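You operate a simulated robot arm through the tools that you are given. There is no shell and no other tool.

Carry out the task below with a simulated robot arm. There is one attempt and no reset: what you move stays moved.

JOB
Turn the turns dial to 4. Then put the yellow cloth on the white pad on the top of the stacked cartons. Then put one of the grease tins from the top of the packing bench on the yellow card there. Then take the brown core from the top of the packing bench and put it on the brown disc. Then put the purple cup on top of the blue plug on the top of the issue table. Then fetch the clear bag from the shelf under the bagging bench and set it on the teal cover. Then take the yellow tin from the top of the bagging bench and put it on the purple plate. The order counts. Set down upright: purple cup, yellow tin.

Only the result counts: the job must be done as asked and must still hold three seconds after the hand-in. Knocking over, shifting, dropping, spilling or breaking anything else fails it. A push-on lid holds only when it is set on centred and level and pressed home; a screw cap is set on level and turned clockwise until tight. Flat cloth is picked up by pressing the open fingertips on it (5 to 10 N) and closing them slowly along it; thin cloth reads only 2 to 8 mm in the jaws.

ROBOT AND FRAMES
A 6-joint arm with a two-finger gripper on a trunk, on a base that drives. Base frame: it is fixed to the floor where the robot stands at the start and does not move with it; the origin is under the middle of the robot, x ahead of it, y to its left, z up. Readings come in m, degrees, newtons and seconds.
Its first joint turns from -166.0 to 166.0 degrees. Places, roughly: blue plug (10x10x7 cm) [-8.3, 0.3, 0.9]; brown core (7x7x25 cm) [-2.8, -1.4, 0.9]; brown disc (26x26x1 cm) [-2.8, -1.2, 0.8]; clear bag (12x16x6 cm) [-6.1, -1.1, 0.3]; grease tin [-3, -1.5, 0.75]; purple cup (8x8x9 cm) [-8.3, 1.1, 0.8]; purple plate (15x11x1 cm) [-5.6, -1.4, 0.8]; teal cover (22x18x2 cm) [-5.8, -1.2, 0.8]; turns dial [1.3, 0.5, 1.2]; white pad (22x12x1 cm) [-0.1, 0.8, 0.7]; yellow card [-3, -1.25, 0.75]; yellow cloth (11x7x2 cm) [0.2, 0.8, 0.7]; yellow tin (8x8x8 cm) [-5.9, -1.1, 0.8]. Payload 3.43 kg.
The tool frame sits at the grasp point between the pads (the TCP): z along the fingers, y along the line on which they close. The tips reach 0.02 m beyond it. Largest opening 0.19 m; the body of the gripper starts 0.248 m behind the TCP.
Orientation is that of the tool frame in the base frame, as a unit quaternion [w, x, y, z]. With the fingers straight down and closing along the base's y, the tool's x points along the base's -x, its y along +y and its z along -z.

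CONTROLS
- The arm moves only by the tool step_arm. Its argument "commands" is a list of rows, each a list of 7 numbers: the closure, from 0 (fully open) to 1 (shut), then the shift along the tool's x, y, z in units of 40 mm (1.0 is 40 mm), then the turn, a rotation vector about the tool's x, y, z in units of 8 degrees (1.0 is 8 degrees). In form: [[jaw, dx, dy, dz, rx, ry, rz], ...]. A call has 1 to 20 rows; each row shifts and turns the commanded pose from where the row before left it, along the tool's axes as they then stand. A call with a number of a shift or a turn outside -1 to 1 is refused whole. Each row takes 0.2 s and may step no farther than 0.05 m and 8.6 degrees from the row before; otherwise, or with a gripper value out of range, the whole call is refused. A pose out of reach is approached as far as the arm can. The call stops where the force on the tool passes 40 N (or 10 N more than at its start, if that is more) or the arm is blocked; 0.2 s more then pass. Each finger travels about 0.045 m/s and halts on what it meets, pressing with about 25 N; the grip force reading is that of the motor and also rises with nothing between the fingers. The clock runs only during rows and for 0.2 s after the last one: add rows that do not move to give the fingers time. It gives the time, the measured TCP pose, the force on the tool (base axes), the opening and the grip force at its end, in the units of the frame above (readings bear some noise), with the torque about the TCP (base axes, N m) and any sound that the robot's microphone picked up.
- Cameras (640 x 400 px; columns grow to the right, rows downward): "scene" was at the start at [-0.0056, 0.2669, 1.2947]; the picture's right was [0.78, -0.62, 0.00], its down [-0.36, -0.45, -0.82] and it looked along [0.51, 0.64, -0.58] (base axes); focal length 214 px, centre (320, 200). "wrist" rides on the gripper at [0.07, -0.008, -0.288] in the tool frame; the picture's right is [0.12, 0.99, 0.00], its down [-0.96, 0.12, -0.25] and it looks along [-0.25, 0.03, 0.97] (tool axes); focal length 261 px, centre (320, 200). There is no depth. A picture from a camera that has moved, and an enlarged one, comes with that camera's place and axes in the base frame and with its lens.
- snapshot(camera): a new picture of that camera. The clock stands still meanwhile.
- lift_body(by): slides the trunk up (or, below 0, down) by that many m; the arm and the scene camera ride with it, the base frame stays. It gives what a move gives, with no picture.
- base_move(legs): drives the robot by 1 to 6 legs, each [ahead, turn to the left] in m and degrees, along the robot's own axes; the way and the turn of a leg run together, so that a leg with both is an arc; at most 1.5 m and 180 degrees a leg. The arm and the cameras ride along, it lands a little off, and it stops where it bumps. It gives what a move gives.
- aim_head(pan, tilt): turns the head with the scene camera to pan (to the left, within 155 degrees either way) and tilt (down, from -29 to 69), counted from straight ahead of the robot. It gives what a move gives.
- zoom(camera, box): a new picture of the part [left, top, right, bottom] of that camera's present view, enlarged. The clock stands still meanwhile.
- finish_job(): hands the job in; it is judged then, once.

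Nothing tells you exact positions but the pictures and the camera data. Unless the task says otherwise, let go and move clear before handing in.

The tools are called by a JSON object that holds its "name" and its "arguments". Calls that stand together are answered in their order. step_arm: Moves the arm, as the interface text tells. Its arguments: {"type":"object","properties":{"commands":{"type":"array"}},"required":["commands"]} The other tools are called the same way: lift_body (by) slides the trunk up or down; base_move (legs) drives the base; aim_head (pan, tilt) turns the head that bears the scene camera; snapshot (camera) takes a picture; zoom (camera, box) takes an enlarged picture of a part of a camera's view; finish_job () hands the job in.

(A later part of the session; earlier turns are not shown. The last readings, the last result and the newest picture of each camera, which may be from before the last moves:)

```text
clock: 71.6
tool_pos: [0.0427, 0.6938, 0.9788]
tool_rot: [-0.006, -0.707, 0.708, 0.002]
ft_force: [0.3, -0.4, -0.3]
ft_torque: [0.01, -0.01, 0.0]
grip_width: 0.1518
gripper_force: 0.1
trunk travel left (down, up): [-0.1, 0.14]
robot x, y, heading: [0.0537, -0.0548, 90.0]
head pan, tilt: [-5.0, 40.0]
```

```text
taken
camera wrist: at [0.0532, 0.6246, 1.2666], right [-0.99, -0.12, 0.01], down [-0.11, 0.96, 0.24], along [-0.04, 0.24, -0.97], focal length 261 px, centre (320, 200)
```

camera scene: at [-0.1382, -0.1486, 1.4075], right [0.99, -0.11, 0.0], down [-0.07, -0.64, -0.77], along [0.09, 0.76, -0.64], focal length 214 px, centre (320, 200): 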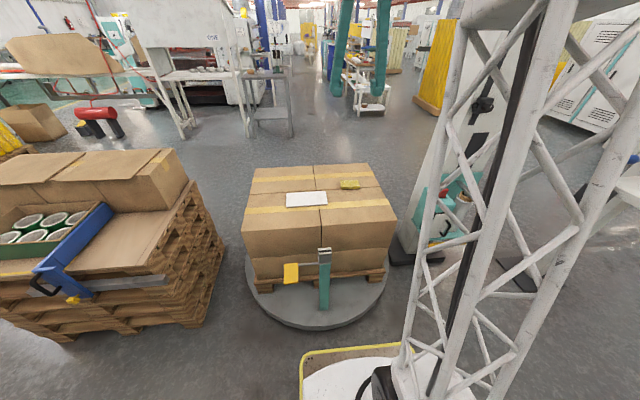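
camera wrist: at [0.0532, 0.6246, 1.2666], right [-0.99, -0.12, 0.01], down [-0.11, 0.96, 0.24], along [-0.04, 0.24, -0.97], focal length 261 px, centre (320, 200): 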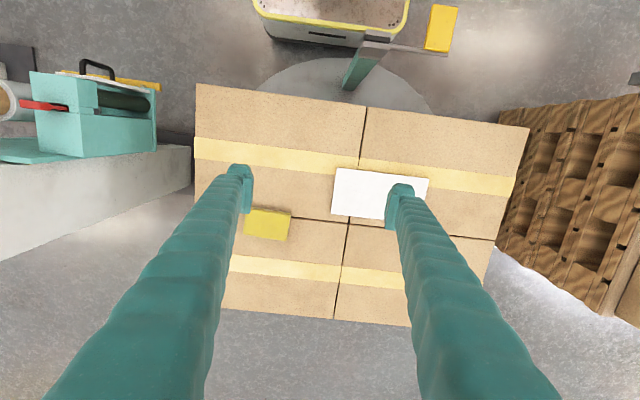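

I move over the cloth, near [0.146, 0.846], with the jaws at about 70 mm, and look closer.

{"name": "step_arm", "arguments": {"commands": [[0.63, -0.63, -0.43, 0.5, 0.079, -0.043, 0], [0.63, -0.63, -0.43, 0.7, 0, 0, 0], [0.63, -0.63, -0.43, 0.7, 0, 0, 0], [0.63, -0.63, -0.43, 0.7, 0, 0, 0], [0.63, -0.63, -0.43, 0.7, 0, 0, 0], [0.63, -0.65, -0.43, 0.7, 0, 0, 0], [0.63, 0, 0, 0, 0, 0, 0]]}}

{"name": "snapshot", "arguments": {"camera": "wrist"}}

{"name": "aim_head", "arguments": {"pan": -15, "tilt": 30}}

{"name": "zoom", "arguments": {"camera": "scene", "box": [240, 130, 400, 240]}}

```text
clock: 73.2
tool_pos: [0.1449, 0.8458, 0.8189]
tool_rot: [0.001, -0.707, 0.708, 0.0]
ft_force: [-0.1, -0.3, 0.1]
ft_torque: [-0.04, -0.01, 0.0]
grip_width: 0.0703
gripper_force: 0.0
trunk travel left (down, up): [-0.1, 0.14]
robot x, y, heading: [0.0543, -0.0565, 89.8]
head pan, tilt: [-5.0, 40.0]
```

```text
taken
camera wrist: at [0.1536, 0.7752, 1.106], right [-0.99, -0.12, 0.0], down [-0.11, 0.96, 0.25], along [-0.03, 0.25, -0.97], focal length 261 px, centre (320, 200)
```

wrist: 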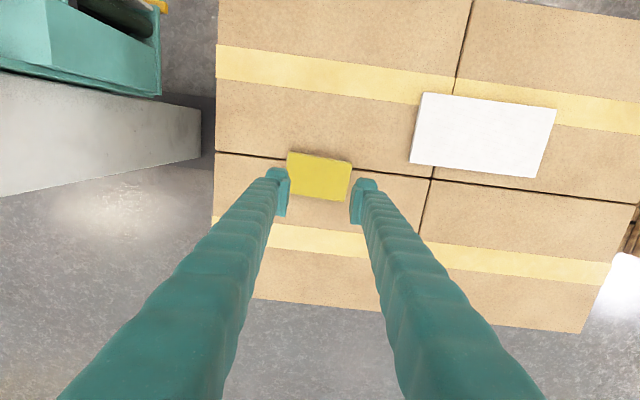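

```text
clock: 74.0
tool_pos: [0.146, 0.8463, 0.8193]
tool_rot: [0.002, -0.706, 0.708, 0.001]
ft_force: [0.2, -0.3, 0.1]
ft_torque: [0.02, -0.02, 0.0]
grip_width: 0.0703
gripper_force: 0.1
trunk travel left (down, up): [-0.1, 0.14]
robot x, y, heading: [0.0587, -0.058, 89.9]
head pan, tilt: [-15.0, 30.0]
```

```text
3.64 times, centred on (320, 185) of scene
camera zoom: at [-0.1213, -0.0294, 1.3027], right [0.97, -0.26, 0.0], down [-0.13, -0.48, -0.87], along [0.22, 0.84, -0.5], focal length 780 px, centre (320, 254)
```

zoom: 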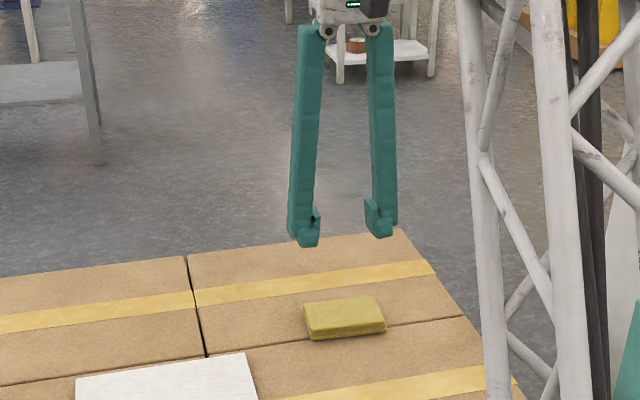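

The cloth is a folded, ~2 cm thick pad centred near [0.148, 0.851] on the carton top (z≈0.657). I open to straddle its long ends and descend gently beside it.

{"name": "step_arm", "arguments": {"commands": [[0.26, -0.13, -0.07, 0.5, 0, 0, 0], [0.26, 0, 0, 0.7, 0, 0, 0], [0.26, 0, 0, 0.7, 0, 0, 0], [0.26, 0, 0, 0.7, 0, 0, 0], [0.26, 0, 0, 0.5, 0, 0, 0], [0.26, 0, 0, 0, 0, 0, 0]]}}

{"name": "snapshot", "arguments": {"camera": "wrist"}}

{"name": "zoom", "arguments": {"camera": "scene", "box": [270, 170, 370, 240]}}

```text
clock: 75.3
tool_pos: [0.1477, 0.8511, 0.6942]
tool_rot: [0.001, -0.707, 0.708, 0.001]
ft_force: [0.3, 0.2, 0.0]
ft_torque: [-0.03, -0.01, -0.01]
grip_width: 0.1406
gripper_force: 0.0
trunk travel left (down, up): [-0.1, 0.14]
robot x, y, heading: [0.0521, -0.0576, 89.9]
head pan, tilt: [-15.0, 30.0]
```

```text
taken
camera wrist: at [0.1555, 0.78, 0.9807], right [-0.99, -0.12, 0.0], down [-0.11, 0.96, 0.25], along [-0.03, 0.25, -0.97], focal length 261 px, centre (320, 200)
```

wrist: 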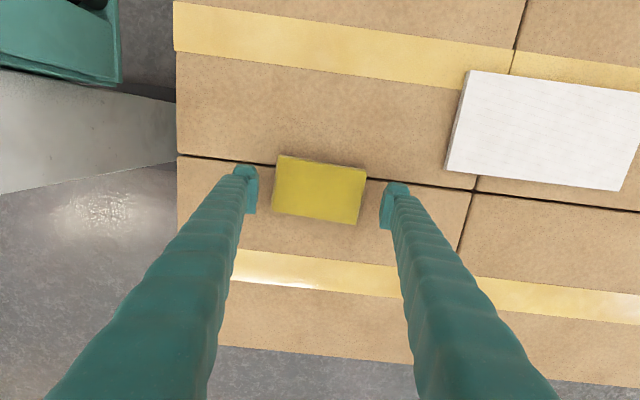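

```text
5.71 times, centred on (320, 205) of scene
camera zoom: at [-0.1212, -0.0294, 1.3028], right [0.97, -0.26, 0.0], down [-0.13, -0.48, -0.87], along [0.23, 0.84, -0.5], focal length 1226 px, centre (320, 171)
```

zoom: 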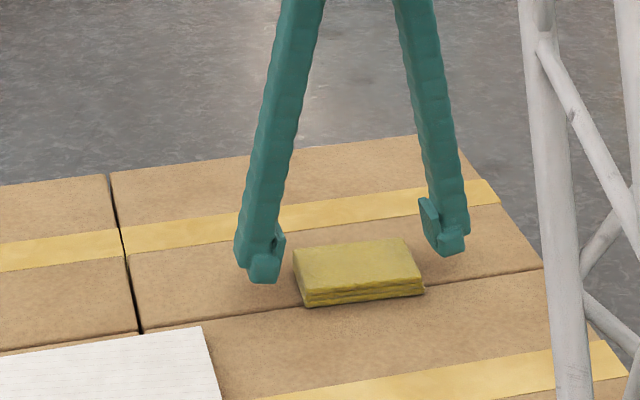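

{"name": "step_arm", "arguments": {"commands": [[0.26, 0.1, 0, 0.2, 0, 0, 0], [0.26, 0, 0, 0.05, 0, 0, 0], [0.26, 0, 0, 0.05, 0, 0, 0], [0.26, 0, 0, 0, 0, 0, 0]]}}

{"name": "step_arm", "arguments": {"commands": [[0.26, 0, 0, 0.05, 0, 0, 0], [0.26, 0, 0, 0, 0, 0, 0]]}}

```text
clock: 76.3
tool_pos: [0.1466, 0.846, 0.6821]
tool_rot: [0.0, -0.707, 0.707, 0.001]
ft_force: [0.3, 0.8, 0.2]
ft_torque: [-0.01, 0.01, -0.01]
grip_width: 0.1408
gripper_force: 0.1
trunk travel left (down, up): [-0.1, 0.14]
robot x, y, heading: [0.0561, -0.0575, 90.1]
head pan, tilt: [-15.0, 30.0]
```

```text
clock: 77.0
tool_pos: [0.1469, 0.8472, 0.6796]
tool_rot: [0.001, -0.707, 0.708, 0.0]
ft_force: [0.3, 0.7, -0.1]
ft_torque: [0.01, -0.01, -0.03]
grip_width: 0.1407
gripper_force: 0.1
trunk travel left (down, up): [-0.1, 0.14]
robot x, y, heading: [0.0541, -0.0568, 89.9]
head pan, tilt: [-15.0, 30.0]
```

{"name": "step_arm", "arguments": {"commands": [[0.26, 0, 0, 0.05, 0, 0, 0], [0.26, 0, 0, 0, 0, 0, 0]]}}

{"name": "step_arm", "arguments": {"commands": [[0.26, 0, 0, 0.05, 0, 0, 0], [0.26, 0, 0, 0, 0, 0, 0]]}}

{"name": "zoom", "arguments": {"camera": "scene", "box": [270, 170, 370, 240]}}

```text
clock: 77.5
tool_pos: [0.1486, 0.8464, 0.6787]
tool_rot: [0.001, -0.706, 0.708, 0.001]
ft_force: [0.5, -0.4, 0.1]
ft_torque: [0.02, -0.01, 0.02]
grip_width: 0.1405
gripper_force: 0.1
trunk travel left (down, up): [-0.1, 0.14]
robot x, y, heading: [0.0524, -0.0578, 89.9]
head pan, tilt: [-15.0, 30.0]
```

```text
clock: 78.2
tool_pos: [0.1472, 0.8478, 0.6771]
tool_rot: [0.0, -0.707, 0.707, 0.0]
ft_force: [-0.6, -0.6, 1.3]
ft_torque: [0.04, -0.04, -0.01]
grip_width: 0.1404
gripper_force: 0.0
trunk travel left (down, up): [-0.1, 0.14]
robot x, y, heading: [0.0553, -0.0573, 90.0]
head pan, tilt: [-15.0, 30.0]
```

```text
5.71 times, centred on (320, 205) of scene
camera zoom: at [-0.1212, -0.0294, 1.3028], right [0.97, -0.26, 0.0], down [-0.13, -0.48, -0.87], along [0.23, 0.84, -0.5], focal length 1226 px, centre (320, 171)
```

zoom: 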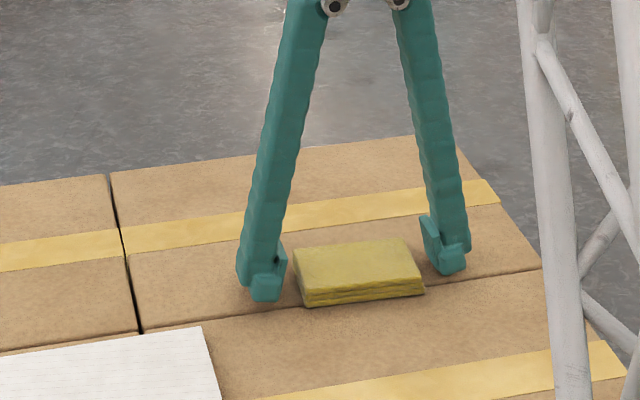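

Tips are about at the carton surface. I rise 1.5 mm and close gently on the cloth's ends, watching the width.

{"name": "step_arm", "arguments": {"commands": [[0.3, 0, 0, -0.04, 0, 0, 0], [0.35, 0, 0, 0, 0, 0, 0], [0.4, 0, 0, 0, 0, 0, 0], [0.43, 0, 0, 0, 0, 0, 0], [0.45, 0, 0, 0, 0, 0, 0], [0.47, 0, 0, 0, 0, 0, 0], [0.47, 0, 0, 0, 0, 0, 0]]}}

{"name": "zoom", "arguments": {"camera": "scene", "box": [270, 170, 370, 240]}}

{"name": "zoom", "arguments": {"camera": "wrist", "box": [220, 130, 420, 260]}}

```text
clock: 79.8
tool_pos: [0.1481, 0.8473, 0.6788]
tool_rot: [0.0, -0.707, 0.707, 0.001]
ft_force: [0.0, -0.1, 1.4]
ft_torque: [-0.02, 0.01, -0.06]
grip_width: 0.1096
gripper_force: 25.2
trunk travel left (down, up): [-0.1, 0.14]
robot x, y, heading: [0.0558, -0.0561, 89.7]
head pan, tilt: [-15.0, 30.0]
```

```text
5.71 times, centred on (320, 205) of scene
camera zoom: at [-0.1212, -0.0295, 1.3028], right [0.97, -0.26, 0.0], down [-0.13, -0.48, -0.87], along [0.23, 0.84, -0.5], focal length 1226 px, centre (320, 171)
```

zoom: 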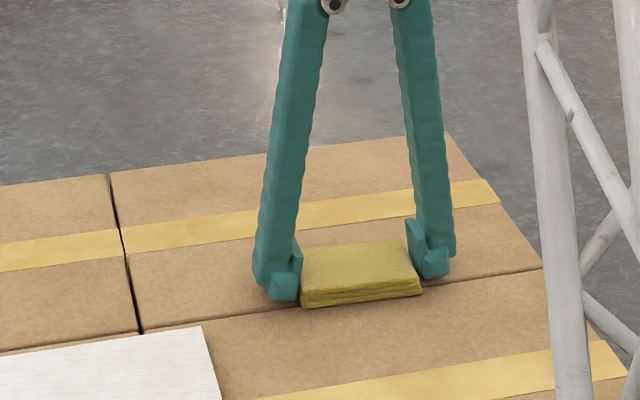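

```text
3.08 times, centred on (320, 195) of wrist
camera zoom: at [0.1559, 0.7752, 0.9657], right [-0.99, -0.12, 0.0], down [-0.11, 0.96, 0.25], along [-0.03, 0.25, -0.97], focal length 802 px, centre (320, 215)
```

zoom: 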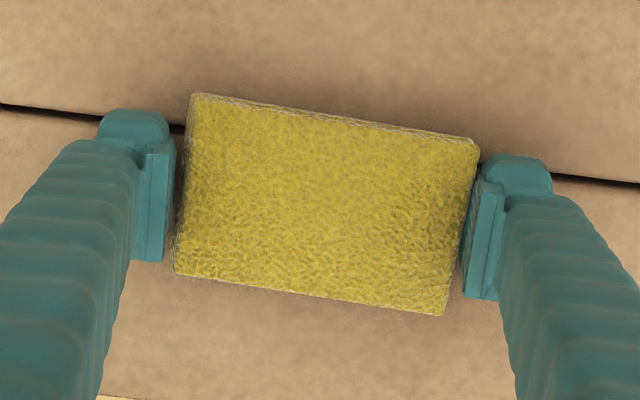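

It grips firmly at 0.11 m like a block. I lift it.

{"name": "step_arm", "arguments": {"commands": [[0.6, 0, 0, 0, 0, 0, 0], [0.6, 0, 0, -0.3, 0, 0, 0], [0.6, 0, 0, -0.5, 0, 0, 0], [0.6, 0, 0, -0.8, 0, 0, 0], [0.6, 0, 0, 0, 0, 0, 0]]}}

{"name": "snapshot", "arguments": {"camera": "wrist"}}

{"name": "zoom", "arguments": {"camera": "scene", "box": [200, 130, 400, 270]}}

```text
clock: 81.0
tool_pos: [0.1452, 0.8475, 0.7422]
tool_rot: [0.0, -0.706, 0.708, 0.001]
ft_force: [0.6, 0.5, -0.4]
ft_torque: [-0.05, 0.0, 0.0]
grip_width: 0.0761
gripper_force: 0.1
trunk travel left (down, up): [-0.1, 0.14]
robot x, y, heading: [0.0565, -0.054, 89.9]
head pan, tilt: [-15.0, 30.0]
```

```text
taken
camera wrist: at [0.155, 0.7761, 1.0295], right [-0.99, -0.12, 0.0], down [-0.11, 0.96, 0.25], along [-0.03, 0.25, -0.97], focal length 261 px, centre (320, 200)
```

wrist: 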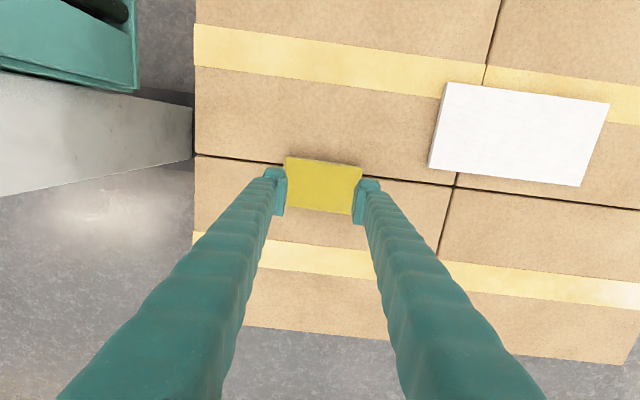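

```text
2.86 times, centred on (300, 200) of scene
camera zoom: at [-0.1212, -0.0294, 1.3028], right [0.97, -0.26, 0.0], down [-0.13, -0.48, -0.87], along [0.23, 0.84, -0.5], focal length 613 px, centre (377, 200)
```

zoom: 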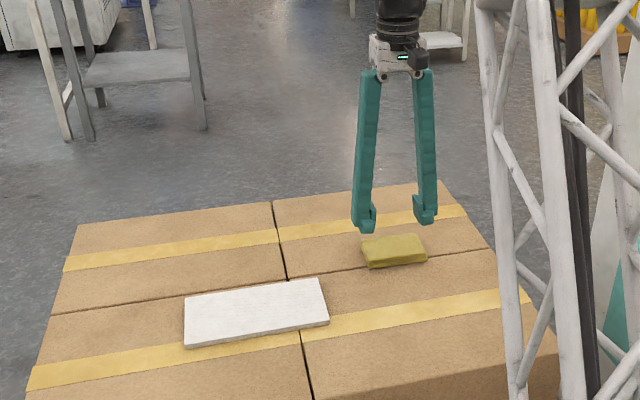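

The cloth slipped out and stayed in place, so I use the prescribed way: press open fingertips on it and close slowly. I open to 70 mm and descend onto its top.

{"name": "step_arm", "arguments": {"commands": [[0.6, 0, -0.05, 0.3, 0, 0, 0], [0.62, 0, 0, 0.4, 0, 0, 0], [0.62, 0, 0, 0.2, 0, 0, 0], [0.62, 0, 0, 0.1, 0, 0, 0], [0.62, 0, 0, 0, 0, 0, 0]]}}

{"name": "zoom", "arguments": {"camera": "wrist", "box": [220, 130, 420, 260]}}

{"name": "zoom", "arguments": {"camera": "scene", "box": [270, 170, 370, 240]}}

```text
clock: 82.2
tool_pos: [0.1506, 0.8456, 0.7016]
tool_rot: [0.001, -0.706, 0.708, 0.0]
ft_force: [-1.0, 0.9, -0.1]
ft_torque: [-0.01, -0.02, 0.01]
grip_width: 0.0723
gripper_force: 0.2
trunk travel left (down, up): [-0.1, 0.14]
robot x, y, heading: [0.0536, -0.0551, 89.9]
head pan, tilt: [-15.0, 30.0]
```

```text
3.08 times, centred on (320, 195) of wrist
camera zoom: at [0.1585, 0.7746, 0.989], right [-0.99, -0.12, 0.0], down [-0.11, 0.96, 0.25], along [-0.03, 0.25, -0.97], focal length 802 px, centre (320, 215)
```

zoom: 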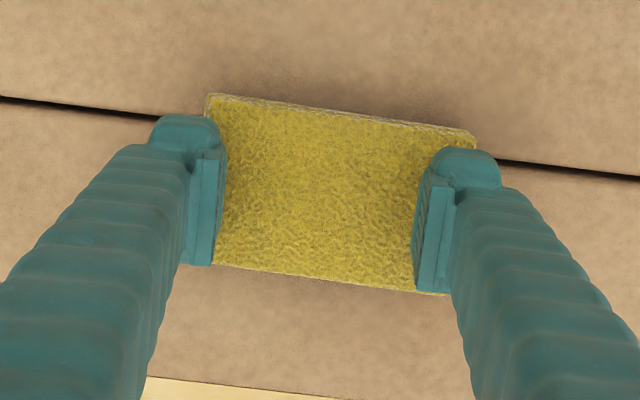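

```text
5.71 times, centred on (320, 205) of scene
camera zoom: at [-0.1212, -0.0294, 1.3028], right [0.97, -0.26, 0.0], down [-0.13, -0.48, -0.87], along [0.23, 0.84, -0.5], focal length 1226 px, centre (320, 171)
```

zoom: 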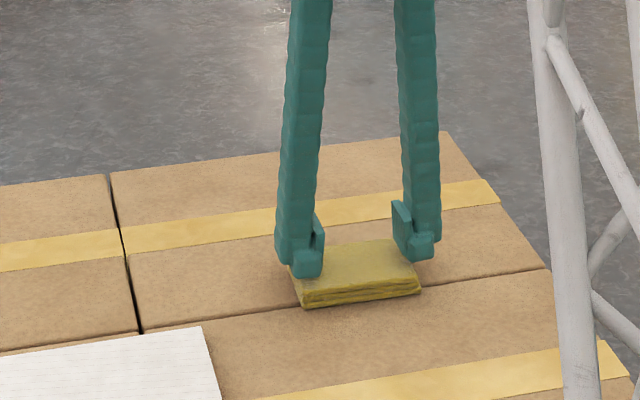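

{"name": "step_arm", "arguments": {"commands": [[0.62, 0, 0.17, 0, 0, 0, 0], [0.62, 0, 0, 0.08, 0, 0, 0], [0.62, 0, 0, 0, 0, 0, 0]]}}

{"name": "step_arm", "arguments": {"commands": [[0.62, 0, 0, 0.05, 0, 0, 0], [0.62, 0, 0, 0, 0, 0, 0]]}}

{"name": "step_arm", "arguments": {"commands": [[0.62, 0, 0, 0.05, 0, 0, 0], [0.62, 0, 0, 0, 0, 0, 0]]}}

```text
clock: 83.0
tool_pos: [0.1426, 0.8447, 0.6988]
tool_rot: [0.001, -0.706, 0.708, 0.001]
ft_force: [1.2, 0.4, -1.3]
ft_torque: [0.03, -0.01, -0.05]
grip_width: 0.0722
gripper_force: 0.0
trunk travel left (down, up): [-0.1, 0.14]
robot x, y, heading: [0.058, -0.0549, 89.8]
head pan, tilt: [-15.0, 30.0]
```

```text
clock: 83.5
tool_pos: [0.1428, 0.8458, 0.6971]
tool_rot: [0.0, -0.706, 0.708, 0.0]
ft_force: [-0.5, -0.7, 0.5]
ft_torque: [0.0, -0.06, -0.04]
grip_width: 0.0723
gripper_force: 0.1
trunk travel left (down, up): [-0.1, 0.14]
robot x, y, heading: [0.0561, -0.0575, 89.9]
head pan, tilt: [-15.0, 30.0]
```

```text
clock: 84.2
tool_pos: [0.1427, 0.846, 0.6963]
tool_rot: [0.001, -0.706, 0.708, 0.001]
ft_force: [-3.4, 0.8, 10.4]
ft_torque: [0.04, 0.05, 0.0]
grip_width: 0.072
gripper_force: 0.0
trunk travel left (down, up): [-0.1, 0.14]
robot x, y, heading: [0.0517, -0.0575, 90.1]
head pan, tilt: [-15.0, 30.0]
```

Contact at about 10 N. I ease off slightly and close slowly along the cloth.

{"name": "step_arm", "arguments": {"commands": [[0.62, 0, 0, -0.012, 0, 0, 0], [0.65, 0, 0, 0, 0, 0, 0], [0.68, 0, 0, 0, 0, 0, 0], [0.71, 0, 0, 0, 0, 0, 0]]}}

{"name": "zoom", "arguments": {"camera": "wrist", "box": [220, 130, 420, 260]}}

```text
clock: 85.2
tool_pos: [0.1434, 0.8471, 0.6978]
tool_rot: [0.001, -0.705, 0.709, 0.001]
ft_force: [-0.3, -0.2, 17.4]
ft_torque: [-0.02, 0.01, -0.01]
grip_width: 0.0528
gripper_force: 0.2
trunk travel left (down, up): [-0.1, 0.14]
robot x, y, heading: [0.0545, -0.0588, 89.9]
head pan, tilt: [-15.0, 30.0]
```

```text
3.08 times, centred on (320, 195) of wrist
camera zoom: at [0.1514, 0.7745, 0.9839], right [-0.99, -0.12, 0.0], down [-0.11, 0.96, 0.25], along [-0.03, 0.25, -0.97], focal length 802 px, centre (320, 215)
```

zoom: 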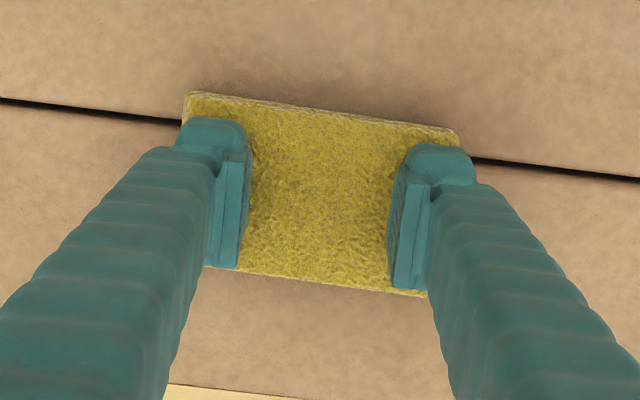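

Force rose to 17 N, so I raise a little to keep 5–10 N while closing.

{"name": "step_arm", "arguments": {"commands": [[0.71, 0, 0, -0.03, 0, 0, 0], [0.71, 0, 0, 0, 0, 0, 0]]}}

```text
clock: 85.8
tool_pos: [0.1426, 0.8466, 0.6974]
tool_rot: [0.0, -0.706, 0.708, 0.0]
ft_force: [0.7, -1.0, 8.5]
ft_torque: [-0.01, 0.02, -0.02]
grip_width: 0.0532
gripper_force: 0.1
trunk travel left (down, up): [-0.1, 0.14]
robot x, y, heading: [0.0551, -0.0559, 89.8]
head pan, tilt: [-15.0, 30.0]
```

{"name": "step_arm", "arguments": {"commands": [[0.73, 0, 0, -0.007, 0, 0, 0], [0.75, 0, 0, -0.007, 0, 0, 0], [0.77, 0, 0, -0.007, 0, 0, 0], [0.79, 0, 0, -0.007, 0, 0, 0]]}}

{"name": "zoom", "arguments": {"camera": "wrist", "box": [220, 130, 420, 260]}}

```text
clock: 86.8
tool_pos: [0.1421, 0.8472, 0.6978]
tool_rot: [0.0, -0.706, 0.708, 0.001]
ft_force: [-0.2, 0.2, 0.0]
ft_torque: [0.01, -0.01, -0.02]
grip_width: 0.0399
gripper_force: 0.0
trunk travel left (down, up): [-0.1, 0.14]
robot x, y, heading: [0.054, -0.0577, 90.1]
head pan, tilt: [-15.0, 30.0]
```

```text
3.08 times, centred on (320, 195) of wrist
camera zoom: at [0.1507, 0.7755, 0.9857], right [-0.99, -0.12, 0.0], down [-0.11, 0.96, 0.25], along [-0.03, 0.25, -0.97], focal length 802 px, centre (320, 215)
```

zoom: 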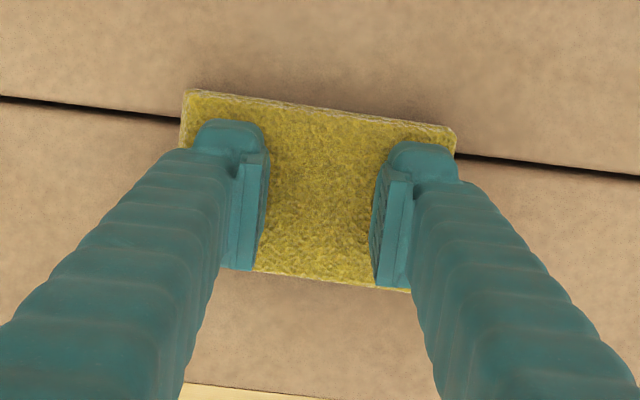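

{"name": "step_arm", "arguments": {"commands": [[0.79, 0, 0, 0.03, 0, 0, 0], [0.79, 0, 0, 0, 0, 0, 0]]}}

```text
clock: 87.3
tool_pos: [0.1441, 0.8478, 0.6985]
tool_rot: [0.002, -0.707, 0.707, 0.001]
ft_force: [-1.6, -1.1, 2.5]
ft_torque: [-0.01, 0.05, -0.01]
grip_width: 0.0398
gripper_force: 0.0
trunk travel left (down, up): [-0.1, 0.14]
robot x, y, heading: [0.0547, -0.0562, 89.9]
head pan, tilt: [-15.0, 30.0]
```

{"name": "step_arm", "arguments": {"commands": [[0.79, 0, 0, 0.02, 0, 0, 0], [0.79, 0, 0, 0, 0, 0, 0]]}}

```text
clock: 88.0
tool_pos: [0.142, 0.8467, 0.6972]
tool_rot: [0.001, -0.706, 0.708, 0.001]
ft_force: [-2.3, 0.6, 12.3]
ft_torque: [0.01, 0.04, 0.0]
grip_width: 0.04
gripper_force: 0.0
trunk travel left (down, up): [-0.1, 0.14]
robot x, y, heading: [0.0524, -0.054, 89.8]
head pan, tilt: [-15.0, 30.0]
```

{"name": "step_arm", "arguments": {"commands": [[0.81, 0, 0, -0.01, 0, 0, 0], [0.83, 0, 0, 0, 0, 0, 0], [0.85, 0, 0, 0, 0, 0, 0]]}}

{"name": "zoom", "arguments": {"camera": "wrist", "box": [220, 130, 420, 260]}}

```text
clock: 88.8
tool_pos: [0.143, 0.8471, 0.698]
tool_rot: [0.001, -0.706, 0.708, 0.001]
ft_force: [-0.3, 1.8, 14.9]
ft_torque: [0.0, 0.0, 0.03]
grip_width: 0.0291
gripper_force: 0.4
trunk travel left (down, up): [-0.1, 0.14]
robot x, y, heading: [0.0535, -0.0562, 89.7]
head pan, tilt: [-15.0, 30.0]
```

```text
3.08 times, centred on (320, 195) of wrist
camera zoom: at [0.1513, 0.775, 0.9842], right [-0.99, -0.12, 0.0], down [-0.11, 0.96, 0.25], along [-0.03, 0.25, -0.97], focal length 802 px, centre (320, 215)
```

zoom: 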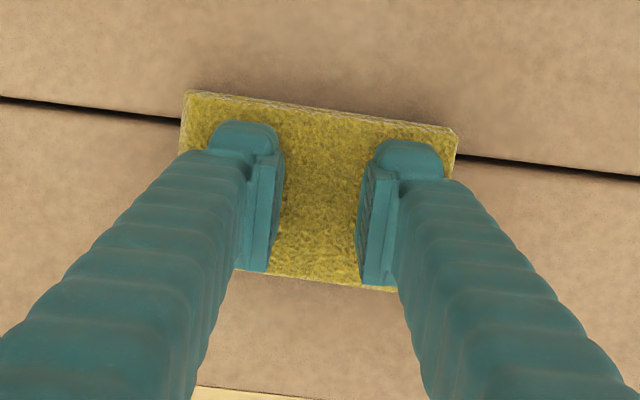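

{"name": "step_arm", "arguments": {"commands": [[0.87, 0, 0, -0.025, 0, 0, 0], [0.89, 0, 0, 0, 0, 0, 0], [0.91, 0, 0, 0, 0, 0, 0]]}}

```text
clock: 89.5
tool_pos: [0.1433, 0.8472, 0.6975]
tool_rot: [0.0, -0.707, 0.708, 0.001]
ft_force: [0.6, -0.3, 7.2]
ft_torque: [-0.04, -0.01, -0.02]
grip_width: 0.0171
gripper_force: 0.1
trunk travel left (down, up): [-0.1, 0.14]
robot x, y, heading: [0.0511, -0.0537, 89.7]
head pan, tilt: [-15.0, 30.0]
```

{"name": "step_arm", "arguments": {"commands": [[0.93, 0, 0, 0, 0, 0, 0], [0.95, 0, 0, 0, 0, 0, 0], [0.97, 0, 0, 0, 0, 0, 0], [1.0, 0, 0, 0, 0, 0, 0], [1.0, 0, 0, 0, 0, 0, 0]]}}

{"name": "zoom", "arguments": {"camera": "wrist", "box": [220, 130, 420, 260]}}

```text
clock: 90.8
tool_pos: [0.1424, 0.846, 0.6974]
tool_rot: [0.0, -0.707, 0.707, 0.001]
ft_force: [-0.2, -0.9, 1.8]
ft_torque: [0.0, 0.0, -0.02]
grip_width: 0.006
gripper_force: 24.9
trunk travel left (down, up): [-0.1, 0.14]
robot x, y, heading: [0.0554, -0.0603, 90.0]
head pan, tilt: [-15.0, 30.0]
```

```text
3.08 times, centred on (320, 195) of wrist
camera zoom: at [0.1509, 0.7752, 0.9844], right [-0.99, -0.12, 0.0], down [-0.11, 0.96, 0.25], along [-0.03, 0.25, -0.97], focal length 802 px, centre (320, 215)
```

zoom: 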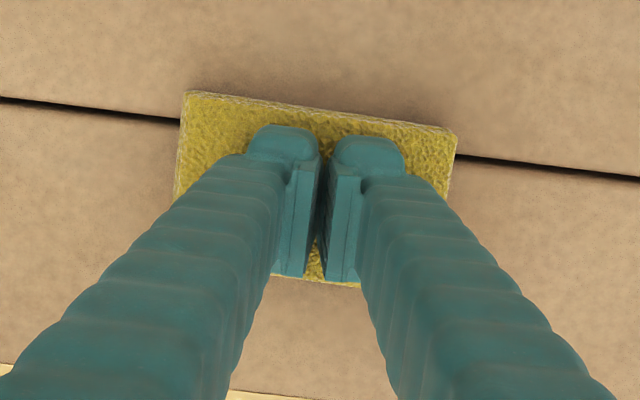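

The jaws read 6 mm with 25 N: a pinch of cloth is held. I lift.

{"name": "step_arm", "arguments": {"commands": [[1, 0, 0, -0.2, 0, 0, 0], [1, 0, 0, -0.4, 0, 0, 0], [1, 0, 0, -0.7, 0, 0, 0], [1, 0, 0, -0.7, 0, 0, 0], [1, 0, 0, 0, 0, 0, 0]]}}

{"name": "snapshot", "arguments": {"camera": "wrist"}}

{"name": "zoom", "arguments": {"camera": "scene", "box": [200, 130, 400, 270]}}

```text
clock: 92.0
tool_pos: [0.1439, 0.8453, 0.7775]
tool_rot: [0.0, -0.706, 0.708, 0.001]
ft_force: [-0.3, 0.3, 0.1]
ft_torque: [0.01, -0.02, 0.01]
grip_width: 0.0
gripper_force: 24.7
trunk travel left (down, up): [-0.1, 0.14]
robot x, y, heading: [0.055, -0.0539, 89.8]
head pan, tilt: [-15.0, 30.0]
```

```text
taken
camera wrist: at [0.1518, 0.7749, 1.0641], right [-0.99, -0.12, 0.0], down [-0.11, 0.96, 0.25], along [-0.03, 0.25, -0.97], focal length 261 px, centre (320, 200)
```

wrist: 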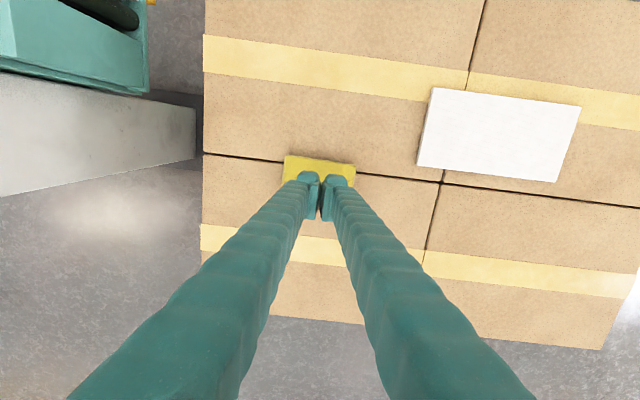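

```text
2.86 times, centred on (300, 200) of scene
camera zoom: at [-0.1212, -0.0294, 1.3028], right [0.97, -0.26, 0.0], down [-0.13, -0.48, -0.87], along [0.23, 0.84, -0.5], focal length 613 px, centre (377, 200)
```

zoom: 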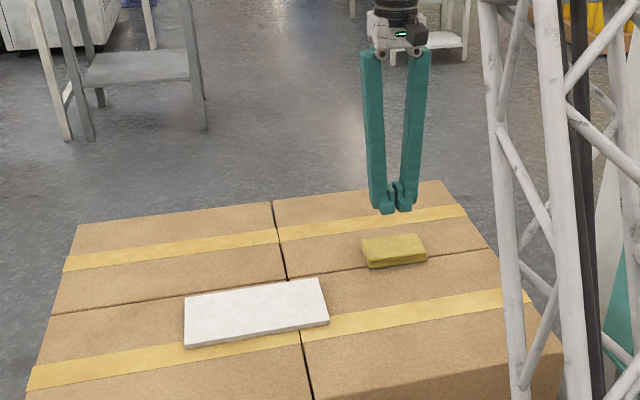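

The cloth stayed behind. I look closely at the fingertip geometry and the cloth before trying again.

{"name": "zoom", "arguments": {"camera": "scene", "box": [295, 175, 345, 225]}}

{"name": "zoom", "arguments": {"camera": "wrist", "box": [270, 140, 370, 230]}}

```text
8.00 times, centred on (320, 200) of scene
camera zoom: at [-0.1212, -0.0294, 1.3028], right [0.97, -0.26, 0.0], down [-0.13, -0.48, -0.87], along [0.23, 0.84, -0.5], focal length 1716 px, centre (320, 200)
```

zoom: 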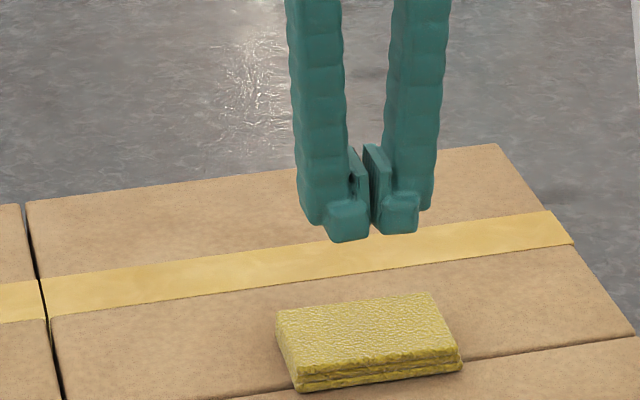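

```text
4.44 times, centred on (320, 185) of wrist
camera zoom: at [0.1518, 0.7749, 1.0641], right [-0.99, -0.12, 0.0], down [-0.11, 0.96, 0.25], along [-0.03, 0.25, -0.97], focal length 1158 px, centre (320, 267)
```

zoom: 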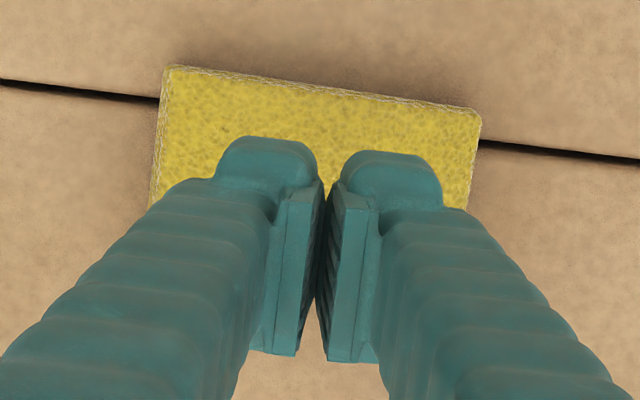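

I retry the side grip, lower and with full closing force, then lift very slowly.

{"name": "step_arm", "arguments": {"commands": [[0.6, 0, -0.03, 0, 0, 0, 0], [0.3, -0.05, 0, 0, 0, 0, 0], [0.26, 0, 0, 0, 0, 0, 0], [0.26, 0, 0, 0, 0, 0, 0], [0.26, 0, 0, 0, 0, 0, 0], [0.26, 0, 0, 0, 0, 0, 0], [0.26, 0, 0, 0, 0, 0, 0], [0.26, 0, 0, 0, 0, 0, 0], [0.26, 0, 0, 0.6, 0, 0, 0], [0.26, 0, 0, 0.6, 0, 0, 0], [0.26, 0, 0, 0.6, 0, 0, 0], [0.26, 0, 0, 0.5, 0, 0, 0], [0.26, 0, 0, 0.1, 0, 0, 0], [0.26, 0, 0, 0.05, 0, 0, 0], [0.26, 0, 0, 0, 0, 0, 0]]}}

```text
clock: 95.2
tool_pos: [0.1423, 0.8478, 0.6798]
tool_rot: [0.001, -0.706, 0.708, 0.001]
ft_force: [0.0, 0.9, -0.3]
ft_torque: [0.0, 0.02, -0.01]
grip_width: 0.1406
gripper_force: 0.1
trunk travel left (down, up): [-0.1, 0.14]
robot x, y, heading: [0.0528, -0.0615, 89.4]
head pan, tilt: [-15.0, 30.0]
```

{"name": "step_arm", "arguments": {"commands": [[0.26, 0, 0, 0.05, 0, 0, 0], [0.26, 0, 0, 0.03, 0, 0, 0], [0.26, 0, 0, 0, 0, 0, 0]]}}

{"name": "step_arm", "arguments": {"commands": [[0.26, 0, 0, 0.04, 0, 0, 0], [0.26, 0, 0, 0, 0, 0, 0]]}}

```text
clock: 96.0
tool_pos: [0.1434, 0.8477, 0.6765]
tool_rot: [0.0, -0.707, 0.708, 0.001]
ft_force: [0.3, 0.8, 0.3]
ft_torque: [0.01, 0.02, 0.0]
grip_width: 0.1405
gripper_force: 0.1
trunk travel left (down, up): [-0.1, 0.14]
robot x, y, heading: [0.0542, -0.0574, 89.7]
head pan, tilt: [-15.0, 30.0]
```

```text
clock: 96.5
tool_pos: [0.1437, 0.8473, 0.6755]
tool_rot: [0.001, -0.707, 0.708, 0.001]
ft_force: [-0.2, 0.3, 0.1]
ft_torque: [0.02, 0.02, -0.03]
grip_width: 0.1406
gripper_force: 0.1
trunk travel left (down, up): [-0.1, 0.14]
robot x, y, heading: [0.0537, -0.0553, 89.9]
head pan, tilt: [-15.0, 30.0]
```

Not yet at the carton surface; I keep descending in small steps.

{"name": "step_arm", "arguments": {"commands": [[0.26, 0, 0, 0.05, 0, 0, 0], [0.26, 0, 0, 0, 0, 0, 0]]}}

{"name": "step_arm", "arguments": {"commands": [[0.26, 0, 0, 0.05, 0, 0, 0], [0.26, 0, 0, 0, 0, 0, 0]]}}

{"name": "step_arm", "arguments": {"commands": [[0.26, 0, 0, 0.05, 0, 0, 0], [0.26, 0, 0, 0, 0, 0, 0]]}}

{"name": "zoom", "arguments": {"camera": "scene", "box": [280, 180, 350, 240]}}

```text
clock: 97.2
tool_pos: [0.144, 0.8488, 0.6739]
tool_rot: [0.001, -0.706, 0.708, 0.001]
ft_force: [0.4, -0.5, 1.2]
ft_torque: [-0.04, -0.01, -0.01]
grip_width: 0.1405
gripper_force: 0.1
trunk travel left (down, up): [-0.1, 0.14]
robot x, y, heading: [0.0547, -0.0538, 90.1]
head pan, tilt: [-15.0, 30.0]
```

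```text
clock: 97.8
tool_pos: [0.1436, 0.8481, 0.6721]
tool_rot: [0.001, -0.706, 0.708, 0.0]
ft_force: [0.7, -1.4, 8.9]
ft_torque: [-0.07, 0.08, 0.12]
grip_width: 0.1407
gripper_force: 0.1
trunk travel left (down, up): [-0.1, 0.14]
robot x, y, heading: [0.0565, -0.0549, 89.9]
head pan, tilt: [-15.0, 30.0]
```

```text
clock: 98.3
tool_pos: [0.1442, 0.849, 0.6717]
tool_rot: [0.001, -0.707, 0.708, 0.001]
ft_force: [-1.3, -6.9, 35.3]
ft_torque: [-0.17, 0.25, -0.31]
grip_width: 0.1407
gripper_force: 0.1
trunk travel left (down, up): [-0.1, 0.14]
robot x, y, heading: [0.0568, -0.0567, 89.9]
head pan, tilt: [-15.0, 30.0]
```

```text
6.67 times, centred on (315, 210) of scene
camera zoom: at [-0.1214, -0.0309, 1.3032], right [0.97, -0.26, 0.0], down [-0.13, -0.48, -0.87], along [0.23, 0.84, -0.5], focal length 1430 px, centre (353, 133)
```

zoom: 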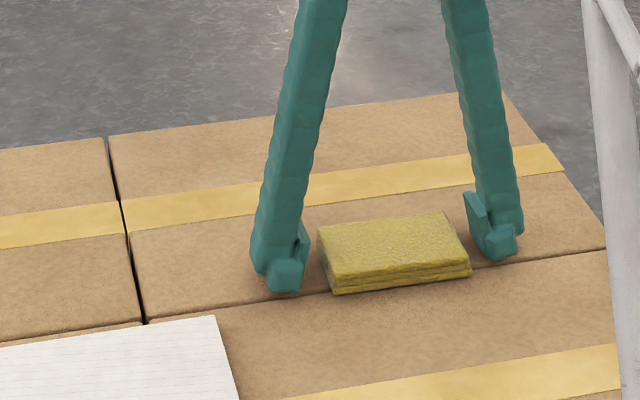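

Contact found (carton top ≈ 0.652). I back off 2.5 mm, close fully on the cloth's ends and lift very slowly.

{"name": "step_arm", "arguments": {"commands": [[0.26, 0, 0, -0.06, 0, 0, 0], [0.35, 0, 0, 0, 0, 0, 0], [0.42, 0, 0, 0, 0, 0, 0], [0.5, 0, 0, 0, 0, 0, 0], [0.6, 0, 0, 0, 0, 0, 0], [0.6, 0, 0, 0, 0, 0, 0], [0.6, 0, 0, 0, 0, 0, 0]]}}

{"name": "step_arm", "arguments": {"commands": [[0.6, 0, 0, -0.05, 0, 0, 0], [0.6, 0, 0, -0.1, 0, 0, 0], [0.6, 0, 0, -0.1, 0, 0, 0], [0.6, 0, 0, 0, 0, 0, 0]]}}

{"name": "zoom", "arguments": {"camera": "scene", "box": [280, 180, 350, 240]}}

```text
clock: 99.4
tool_pos: [0.1432, 0.8488, 0.6742]
tool_rot: [0.002, -0.706, 0.708, 0.002]
ft_force: [-1.5, -7.7, 23.4]
ft_torque: [-0.43, 0.41, 0.16]
grip_width: 0.1092
gripper_force: 25.2
trunk travel left (down, up): [-0.1, 0.14]
robot x, y, heading: [0.0561, -0.0573, 89.9]
head pan, tilt: [-15.0, 30.0]
stopped in row 5: the force on the tool passed its limit at 50 N (the readings are from after the stop); the commanded pose is now the measured one
```

```text
clock: 100.4
tool_pos: [0.1433, 0.8479, 0.6827]
tool_rot: [0.001, -0.706, 0.708, 0.002]
ft_force: [-0.1, 0.2, -0.2]
ft_torque: [-0.01, -0.01, 0.01]
grip_width: 0.109
gripper_force: 25.1
trunk travel left (down, up): [-0.1, 0.14]
robot x, y, heading: [0.0548, -0.0561, 89.8]
head pan, tilt: [-15.0, 30.0]
```

```text
6.67 times, centred on (315, 210) of scene
camera zoom: at [-0.1213, -0.0294, 1.3027], right [0.97, -0.26, 0.0], down [-0.13, -0.48, -0.87], along [0.22, 0.84, -0.5], focal length 1430 px, centre (353, 133)
```

zoom: 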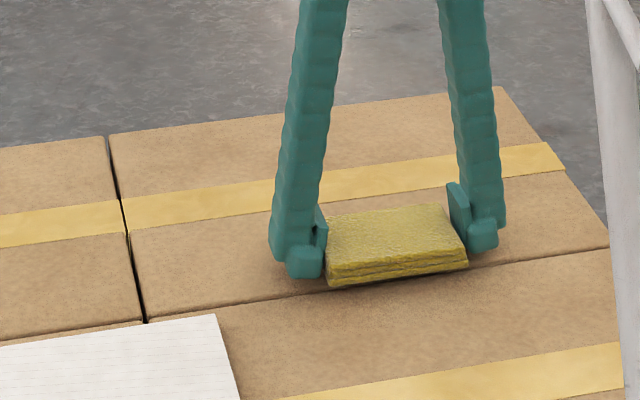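

It is coming up this time. I continue lifting slowly.

{"name": "step_arm", "arguments": {"commands": [[0.6, 0, 0, -0.1, 0, 0, 0], [0.6, 0, 0, -0.1, 0, 0, 0], [0.6, 0, 0, -0.15, 0, 0, 0], [0.6, 0, 0, -0.15, 0, 0, 0], [0.6, 0, 0, -0.15, 0, 0, 0], [0.6, 0, 0, -0.15, 0, 0, 0], [0.6, 0, 0, -0.15, 0, 0, 0], [0.6, 0, 0, 0, 0, 0, 0]]}}

{"name": "zoom", "arguments": {"camera": "scene", "box": [220, 150, 380, 250]}}

{"name": "snapshot", "arguments": {"camera": "wrist"}}

```text
clock: 102.2
tool_pos: [0.1438, 0.8495, 0.7211]
tool_rot: [0.001, -0.707, 0.708, 0.002]
ft_force: [-0.7, -0.2, 0.0]
ft_torque: [-0.02, 0.04, -0.02]
grip_width: 0.1089
gripper_force: 25.4
trunk travel left (down, up): [-0.1, 0.14]
robot x, y, heading: [0.0492, -0.0547, 90.1]
head pan, tilt: [-15.0, 30.0]
```

```text
4.00 times, centred on (300, 200) of scene
camera zoom: at [-0.1213, -0.0295, 1.3028], right [0.97, -0.26, 0.0], down [-0.13, -0.48, -0.87], along [0.22, 0.84, -0.5], focal length 858 px, centre (400, 200)
```

zoom: 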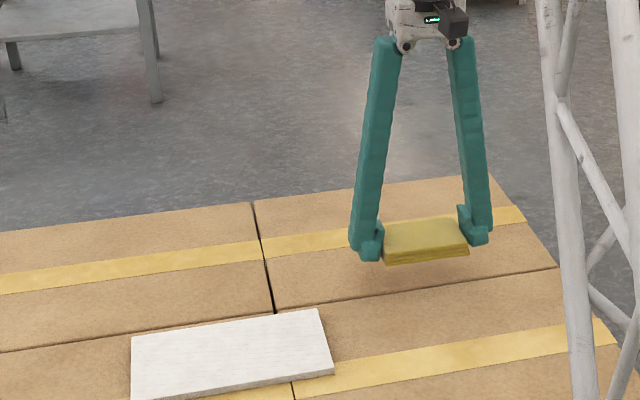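

```text
taken
camera wrist: at [0.1513, 0.7778, 1.0077], right [-0.99, -0.12, 0.0], down [-0.11, 0.96, 0.25], along [-0.03, 0.25, -0.97], focal length 261 px, centre (320, 200)
```

wrist: 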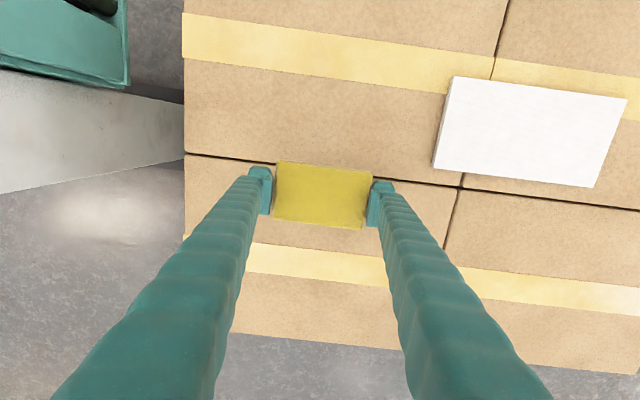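

The cloth is held. The pad centre is about [-0.109, 0.746], top z≈0.663. I carry the cloth over it.

{"name": "step_arm", "arguments": {"commands": [[0.6, 0.1, 0.25, 0, 0, 0, 0], [0.6, 0.2, 0.487, 0, 0, 0, 0], [0.6, 0.2, 0.487, 0, 0, 0, 0], [0.6, 0.2, 0.487, 0, 0, 0, 0], [0.6, 0.2, 0.487, 0, 0, 0, 0], [0.6, 0.2, 0.487, 0, 0, 0, 0], [0.6, 0.2, 0.487, 0, 0, 0, 0], [0.6, 0.2, 0.487, 0, 0, 0, 0], [0.6, 0.2, 0.487, 0, 0, 0, 0], [0.6, 0.2, 0.487, 0, 0, 0, 0], [0.6, 0.2, 0.487, 0, 0, 0, 0], [0.6, 0.2, 0.487, 0, 0, 0, 0], [0.6, 0.2, 0.487, 0, 0, 0, 0], [0.6, 0.06, 0.22, 0, 0, 0, 0], [0.6, 0, 0, 0, 0, 0, 0]]}}

{"name": "snapshot", "arguments": {"camera": "wrist"}}

{"name": "aim_head", "arguments": {"pan": 0, "tilt": 35}}

{"name": "zoom", "arguments": {"camera": "scene", "box": [240, 130, 400, 240]}}

```text
clock: 105.4
tool_pos: [-0.1105, 0.748, 0.7207]
tool_rot: [0.001, -0.706, 0.708, 0.002]
ft_force: [0.7, 0.6, -0.7]
ft_torque: [-0.03, 0.02, -0.01]
grip_width: 0.1087
gripper_force: 24.9
trunk travel left (down, up): [-0.1, 0.14]
robot x, y, heading: [0.0529, -0.0555, 90.2]
head pan, tilt: [-15.0, 30.0]
```

```text
taken
camera wrist: at [-0.1016, 0.6763, 1.0078], right [-0.99, -0.12, 0.0], down [-0.11, 0.96, 0.25], along [-0.03, 0.25, -0.97], focal length 261 px, centre (320, 200)
```

wrist: 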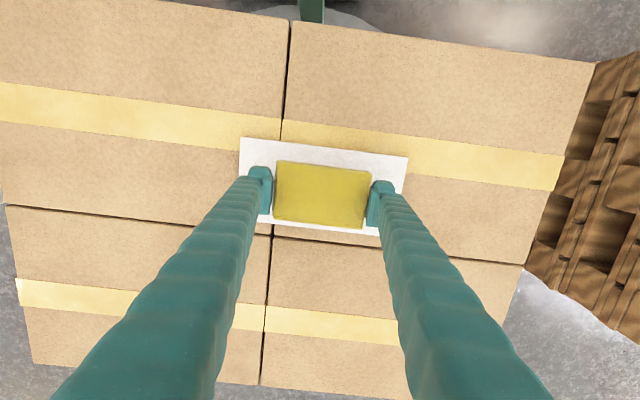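

```text
clock: 106.2
tool_pos: [-0.1105, 0.7484, 0.7205]
tool_rot: [0.0, -0.707, 0.707, 0.0]
ft_force: [-0.1, 0.6, -0.5]
ft_torque: [0.02, 0.0, 0.0]
grip_width: 0.1086
gripper_force: 25.0
trunk travel left (down, up): [-0.1, 0.14]
robot x, y, heading: [0.0535, -0.0602, 90.1]
head pan, tilt: [0.0, 35.0]
```

```text
3.64 times, centred on (320, 185) of scene
camera zoom: at [-0.1448, -0.0288, 1.295], right [1.0, 0.0, 0.0], down [0.0, -0.57, -0.82], along [0.0, 0.82, -0.57], focal length 780 px, centre (320, 254)
```

zoom: 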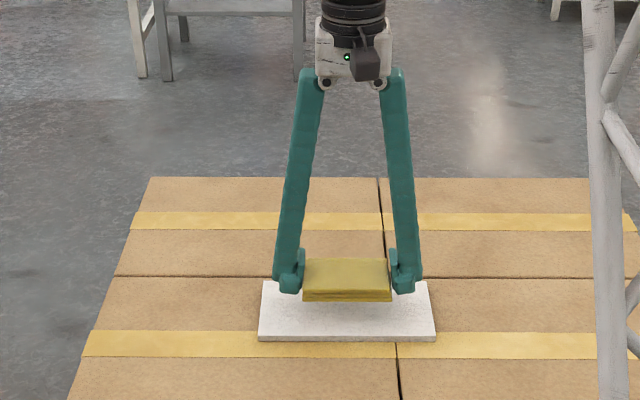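

Pad and cloth are aligned to within a few mm. I nudge 5 mm in +y and lower towards the pad.

{"name": "step_arm", "arguments": {"commands": [[0.6, -0.12, 0, 0.2, 0, 0, 0], [0.6, 0, 0, 0.25, 0, 0, 0], [0.6, 0, 0, 0.2, 0, 0, 0], [0.6, 0, 0, 0, 0, 0, 0]]}}

{"name": "step_arm", "arguments": {"commands": [[0.6, 0, 0, 0.06, 0, 0, 0], [0.6, 0, 0, 0, 0, 0, 0]]}}

{"name": "step_arm", "arguments": {"commands": [[0.6, 0, 0, 0.04, 0, 0, 0], [0.6, 0, 0, 0, 0, 0, 0]]}}

```text
clock: 107.2
tool_pos: [-0.1114, 0.7511, 0.6936]
tool_rot: [0.001, -0.706, 0.708, 0.001]
ft_force: [0.1, 0.3, 0.0]
ft_torque: [-0.01, -0.03, -0.02]
grip_width: 0.1089
gripper_force: 24.9
trunk travel left (down, up): [-0.1, 0.14]
robot x, y, heading: [0.0549, -0.0551, 89.8]
head pan, tilt: [0.0, 35.0]
```

```text
clock: 107.8
tool_pos: [-0.1099, 0.7524, 0.6912]
tool_rot: [0.001, -0.707, 0.707, 0.001]
ft_force: [-0.3, 0.3, 0.1]
ft_torque: [-0.02, -0.02, -0.04]
grip_width: 0.1088
gripper_force: 25.3
trunk travel left (down, up): [-0.1, 0.14]
robot x, y, heading: [0.0554, -0.0571, 90.1]
head pan, tilt: [0.0, 35.0]
```

```text
clock: 108.4
tool_pos: [-0.1103, 0.7512, 0.6904]
tool_rot: [0.001, -0.707, 0.707, 0.002]
ft_force: [-0.4, 0.6, -0.1]
ft_torque: [0.0, 0.04, 0.0]
grip_width: 0.1085
gripper_force: 24.9
trunk travel left (down, up): [-0.1, 0.14]
robot x, y, heading: [0.055, -0.054, 90.2]
head pan, tilt: [0.0, 35.0]
```

{"name": "step_arm", "arguments": {"commands": [[0.6, 0, 0, 0.04, 0, 0, 0], [0.6, 0, 0, 0, 0, 0, 0]]}}

{"name": "step_arm", "arguments": {"commands": [[0.6, 0, 0, 0.04, 0, 0, 0], [0.6, 0, 0, 0, 0, 0, 0]]}}

{"name": "zoom", "arguments": {"camera": "scene", "box": [280, 180, 380, 250]}}

```text
clock: 109.0
tool_pos: [-0.1103, 0.7518, 0.6885]
tool_rot: [0.002, -0.706, 0.708, 0.002]
ft_force: [1.1, -0.9, -0.5]
ft_torque: [0.02, 0.02, 0.02]
grip_width: 0.1086
gripper_force: 25.1
trunk travel left (down, up): [-0.1, 0.14]
robot x, y, heading: [0.0504, -0.0578, 90.0]
head pan, tilt: [0.0, 35.0]
```

```text
clock: 109.6
tool_pos: [-0.1098, 0.7523, 0.6874]
tool_rot: [0.001, -0.707, 0.708, 0.001]
ft_force: [-0.6, -0.1, -1.1]
ft_torque: [0.02, 0.01, 0.0]
grip_width: 0.1087
gripper_force: 24.8
trunk travel left (down, up): [-0.1, 0.14]
robot x, y, heading: [0.055, -0.0555, 90.0]
head pan, tilt: [0.0, 35.0]
```

```text
5.71 times, centred on (330, 215) of scene
camera zoom: at [-0.1448, -0.0288, 1.295], right [1.0, 0.0, 0.0], down [0.0, -0.57, -0.82], along [0.0, 0.82, -0.57], focal length 1226 px, centre (263, 114)
```

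zoom: 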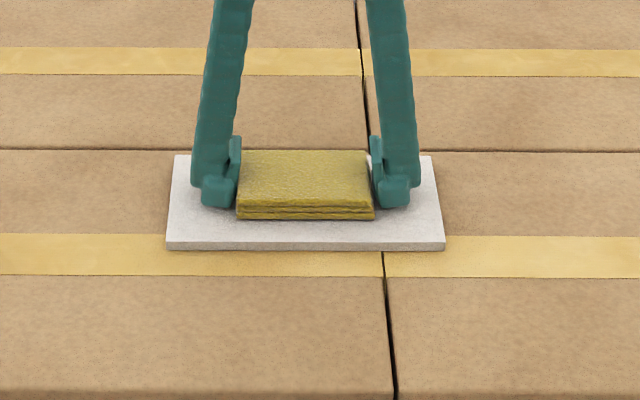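

{"name": "step_arm", "arguments": {"commands": [[0.6, 0, 0, 0.04, 0, 0, 0], [0.6, 0, 0, 0, 0, 0, 0]]}}

{"name": "step_arm", "arguments": {"commands": [[0.6, 0, 0, 0.03, 0, 0, 0], [0.6, 0, 0, 0, 0, 0, 0]]}}

```text
clock: 110.2
tool_pos: [-0.1095, 0.7538, 0.6849]
tool_rot: [0.001, -0.706, 0.708, 0.001]
ft_force: [0.4, -0.1, -0.4]
ft_torque: [0.02, 0.0, -0.01]
grip_width: 0.1087
gripper_force: 25.0
trunk travel left (down, up): [-0.1, 0.14]
robot x, y, heading: [0.0501, -0.0567, 89.8]
head pan, tilt: [0.0, 35.0]
```

```text
clock: 110.8
tool_pos: [-0.1096, 0.7513, 0.6845]
tool_rot: [0.002, -0.707, 0.707, 0.002]
ft_force: [-0.8, 0.1, 4.2]
ft_torque: [0.0, 0.02, -0.03]
grip_width: 0.1087
gripper_force: 25.0
trunk travel left (down, up): [-0.1, 0.14]
robot x, y, heading: [0.0534, -0.0561, 90.0]
head pan, tilt: [0.0, 35.0]
```

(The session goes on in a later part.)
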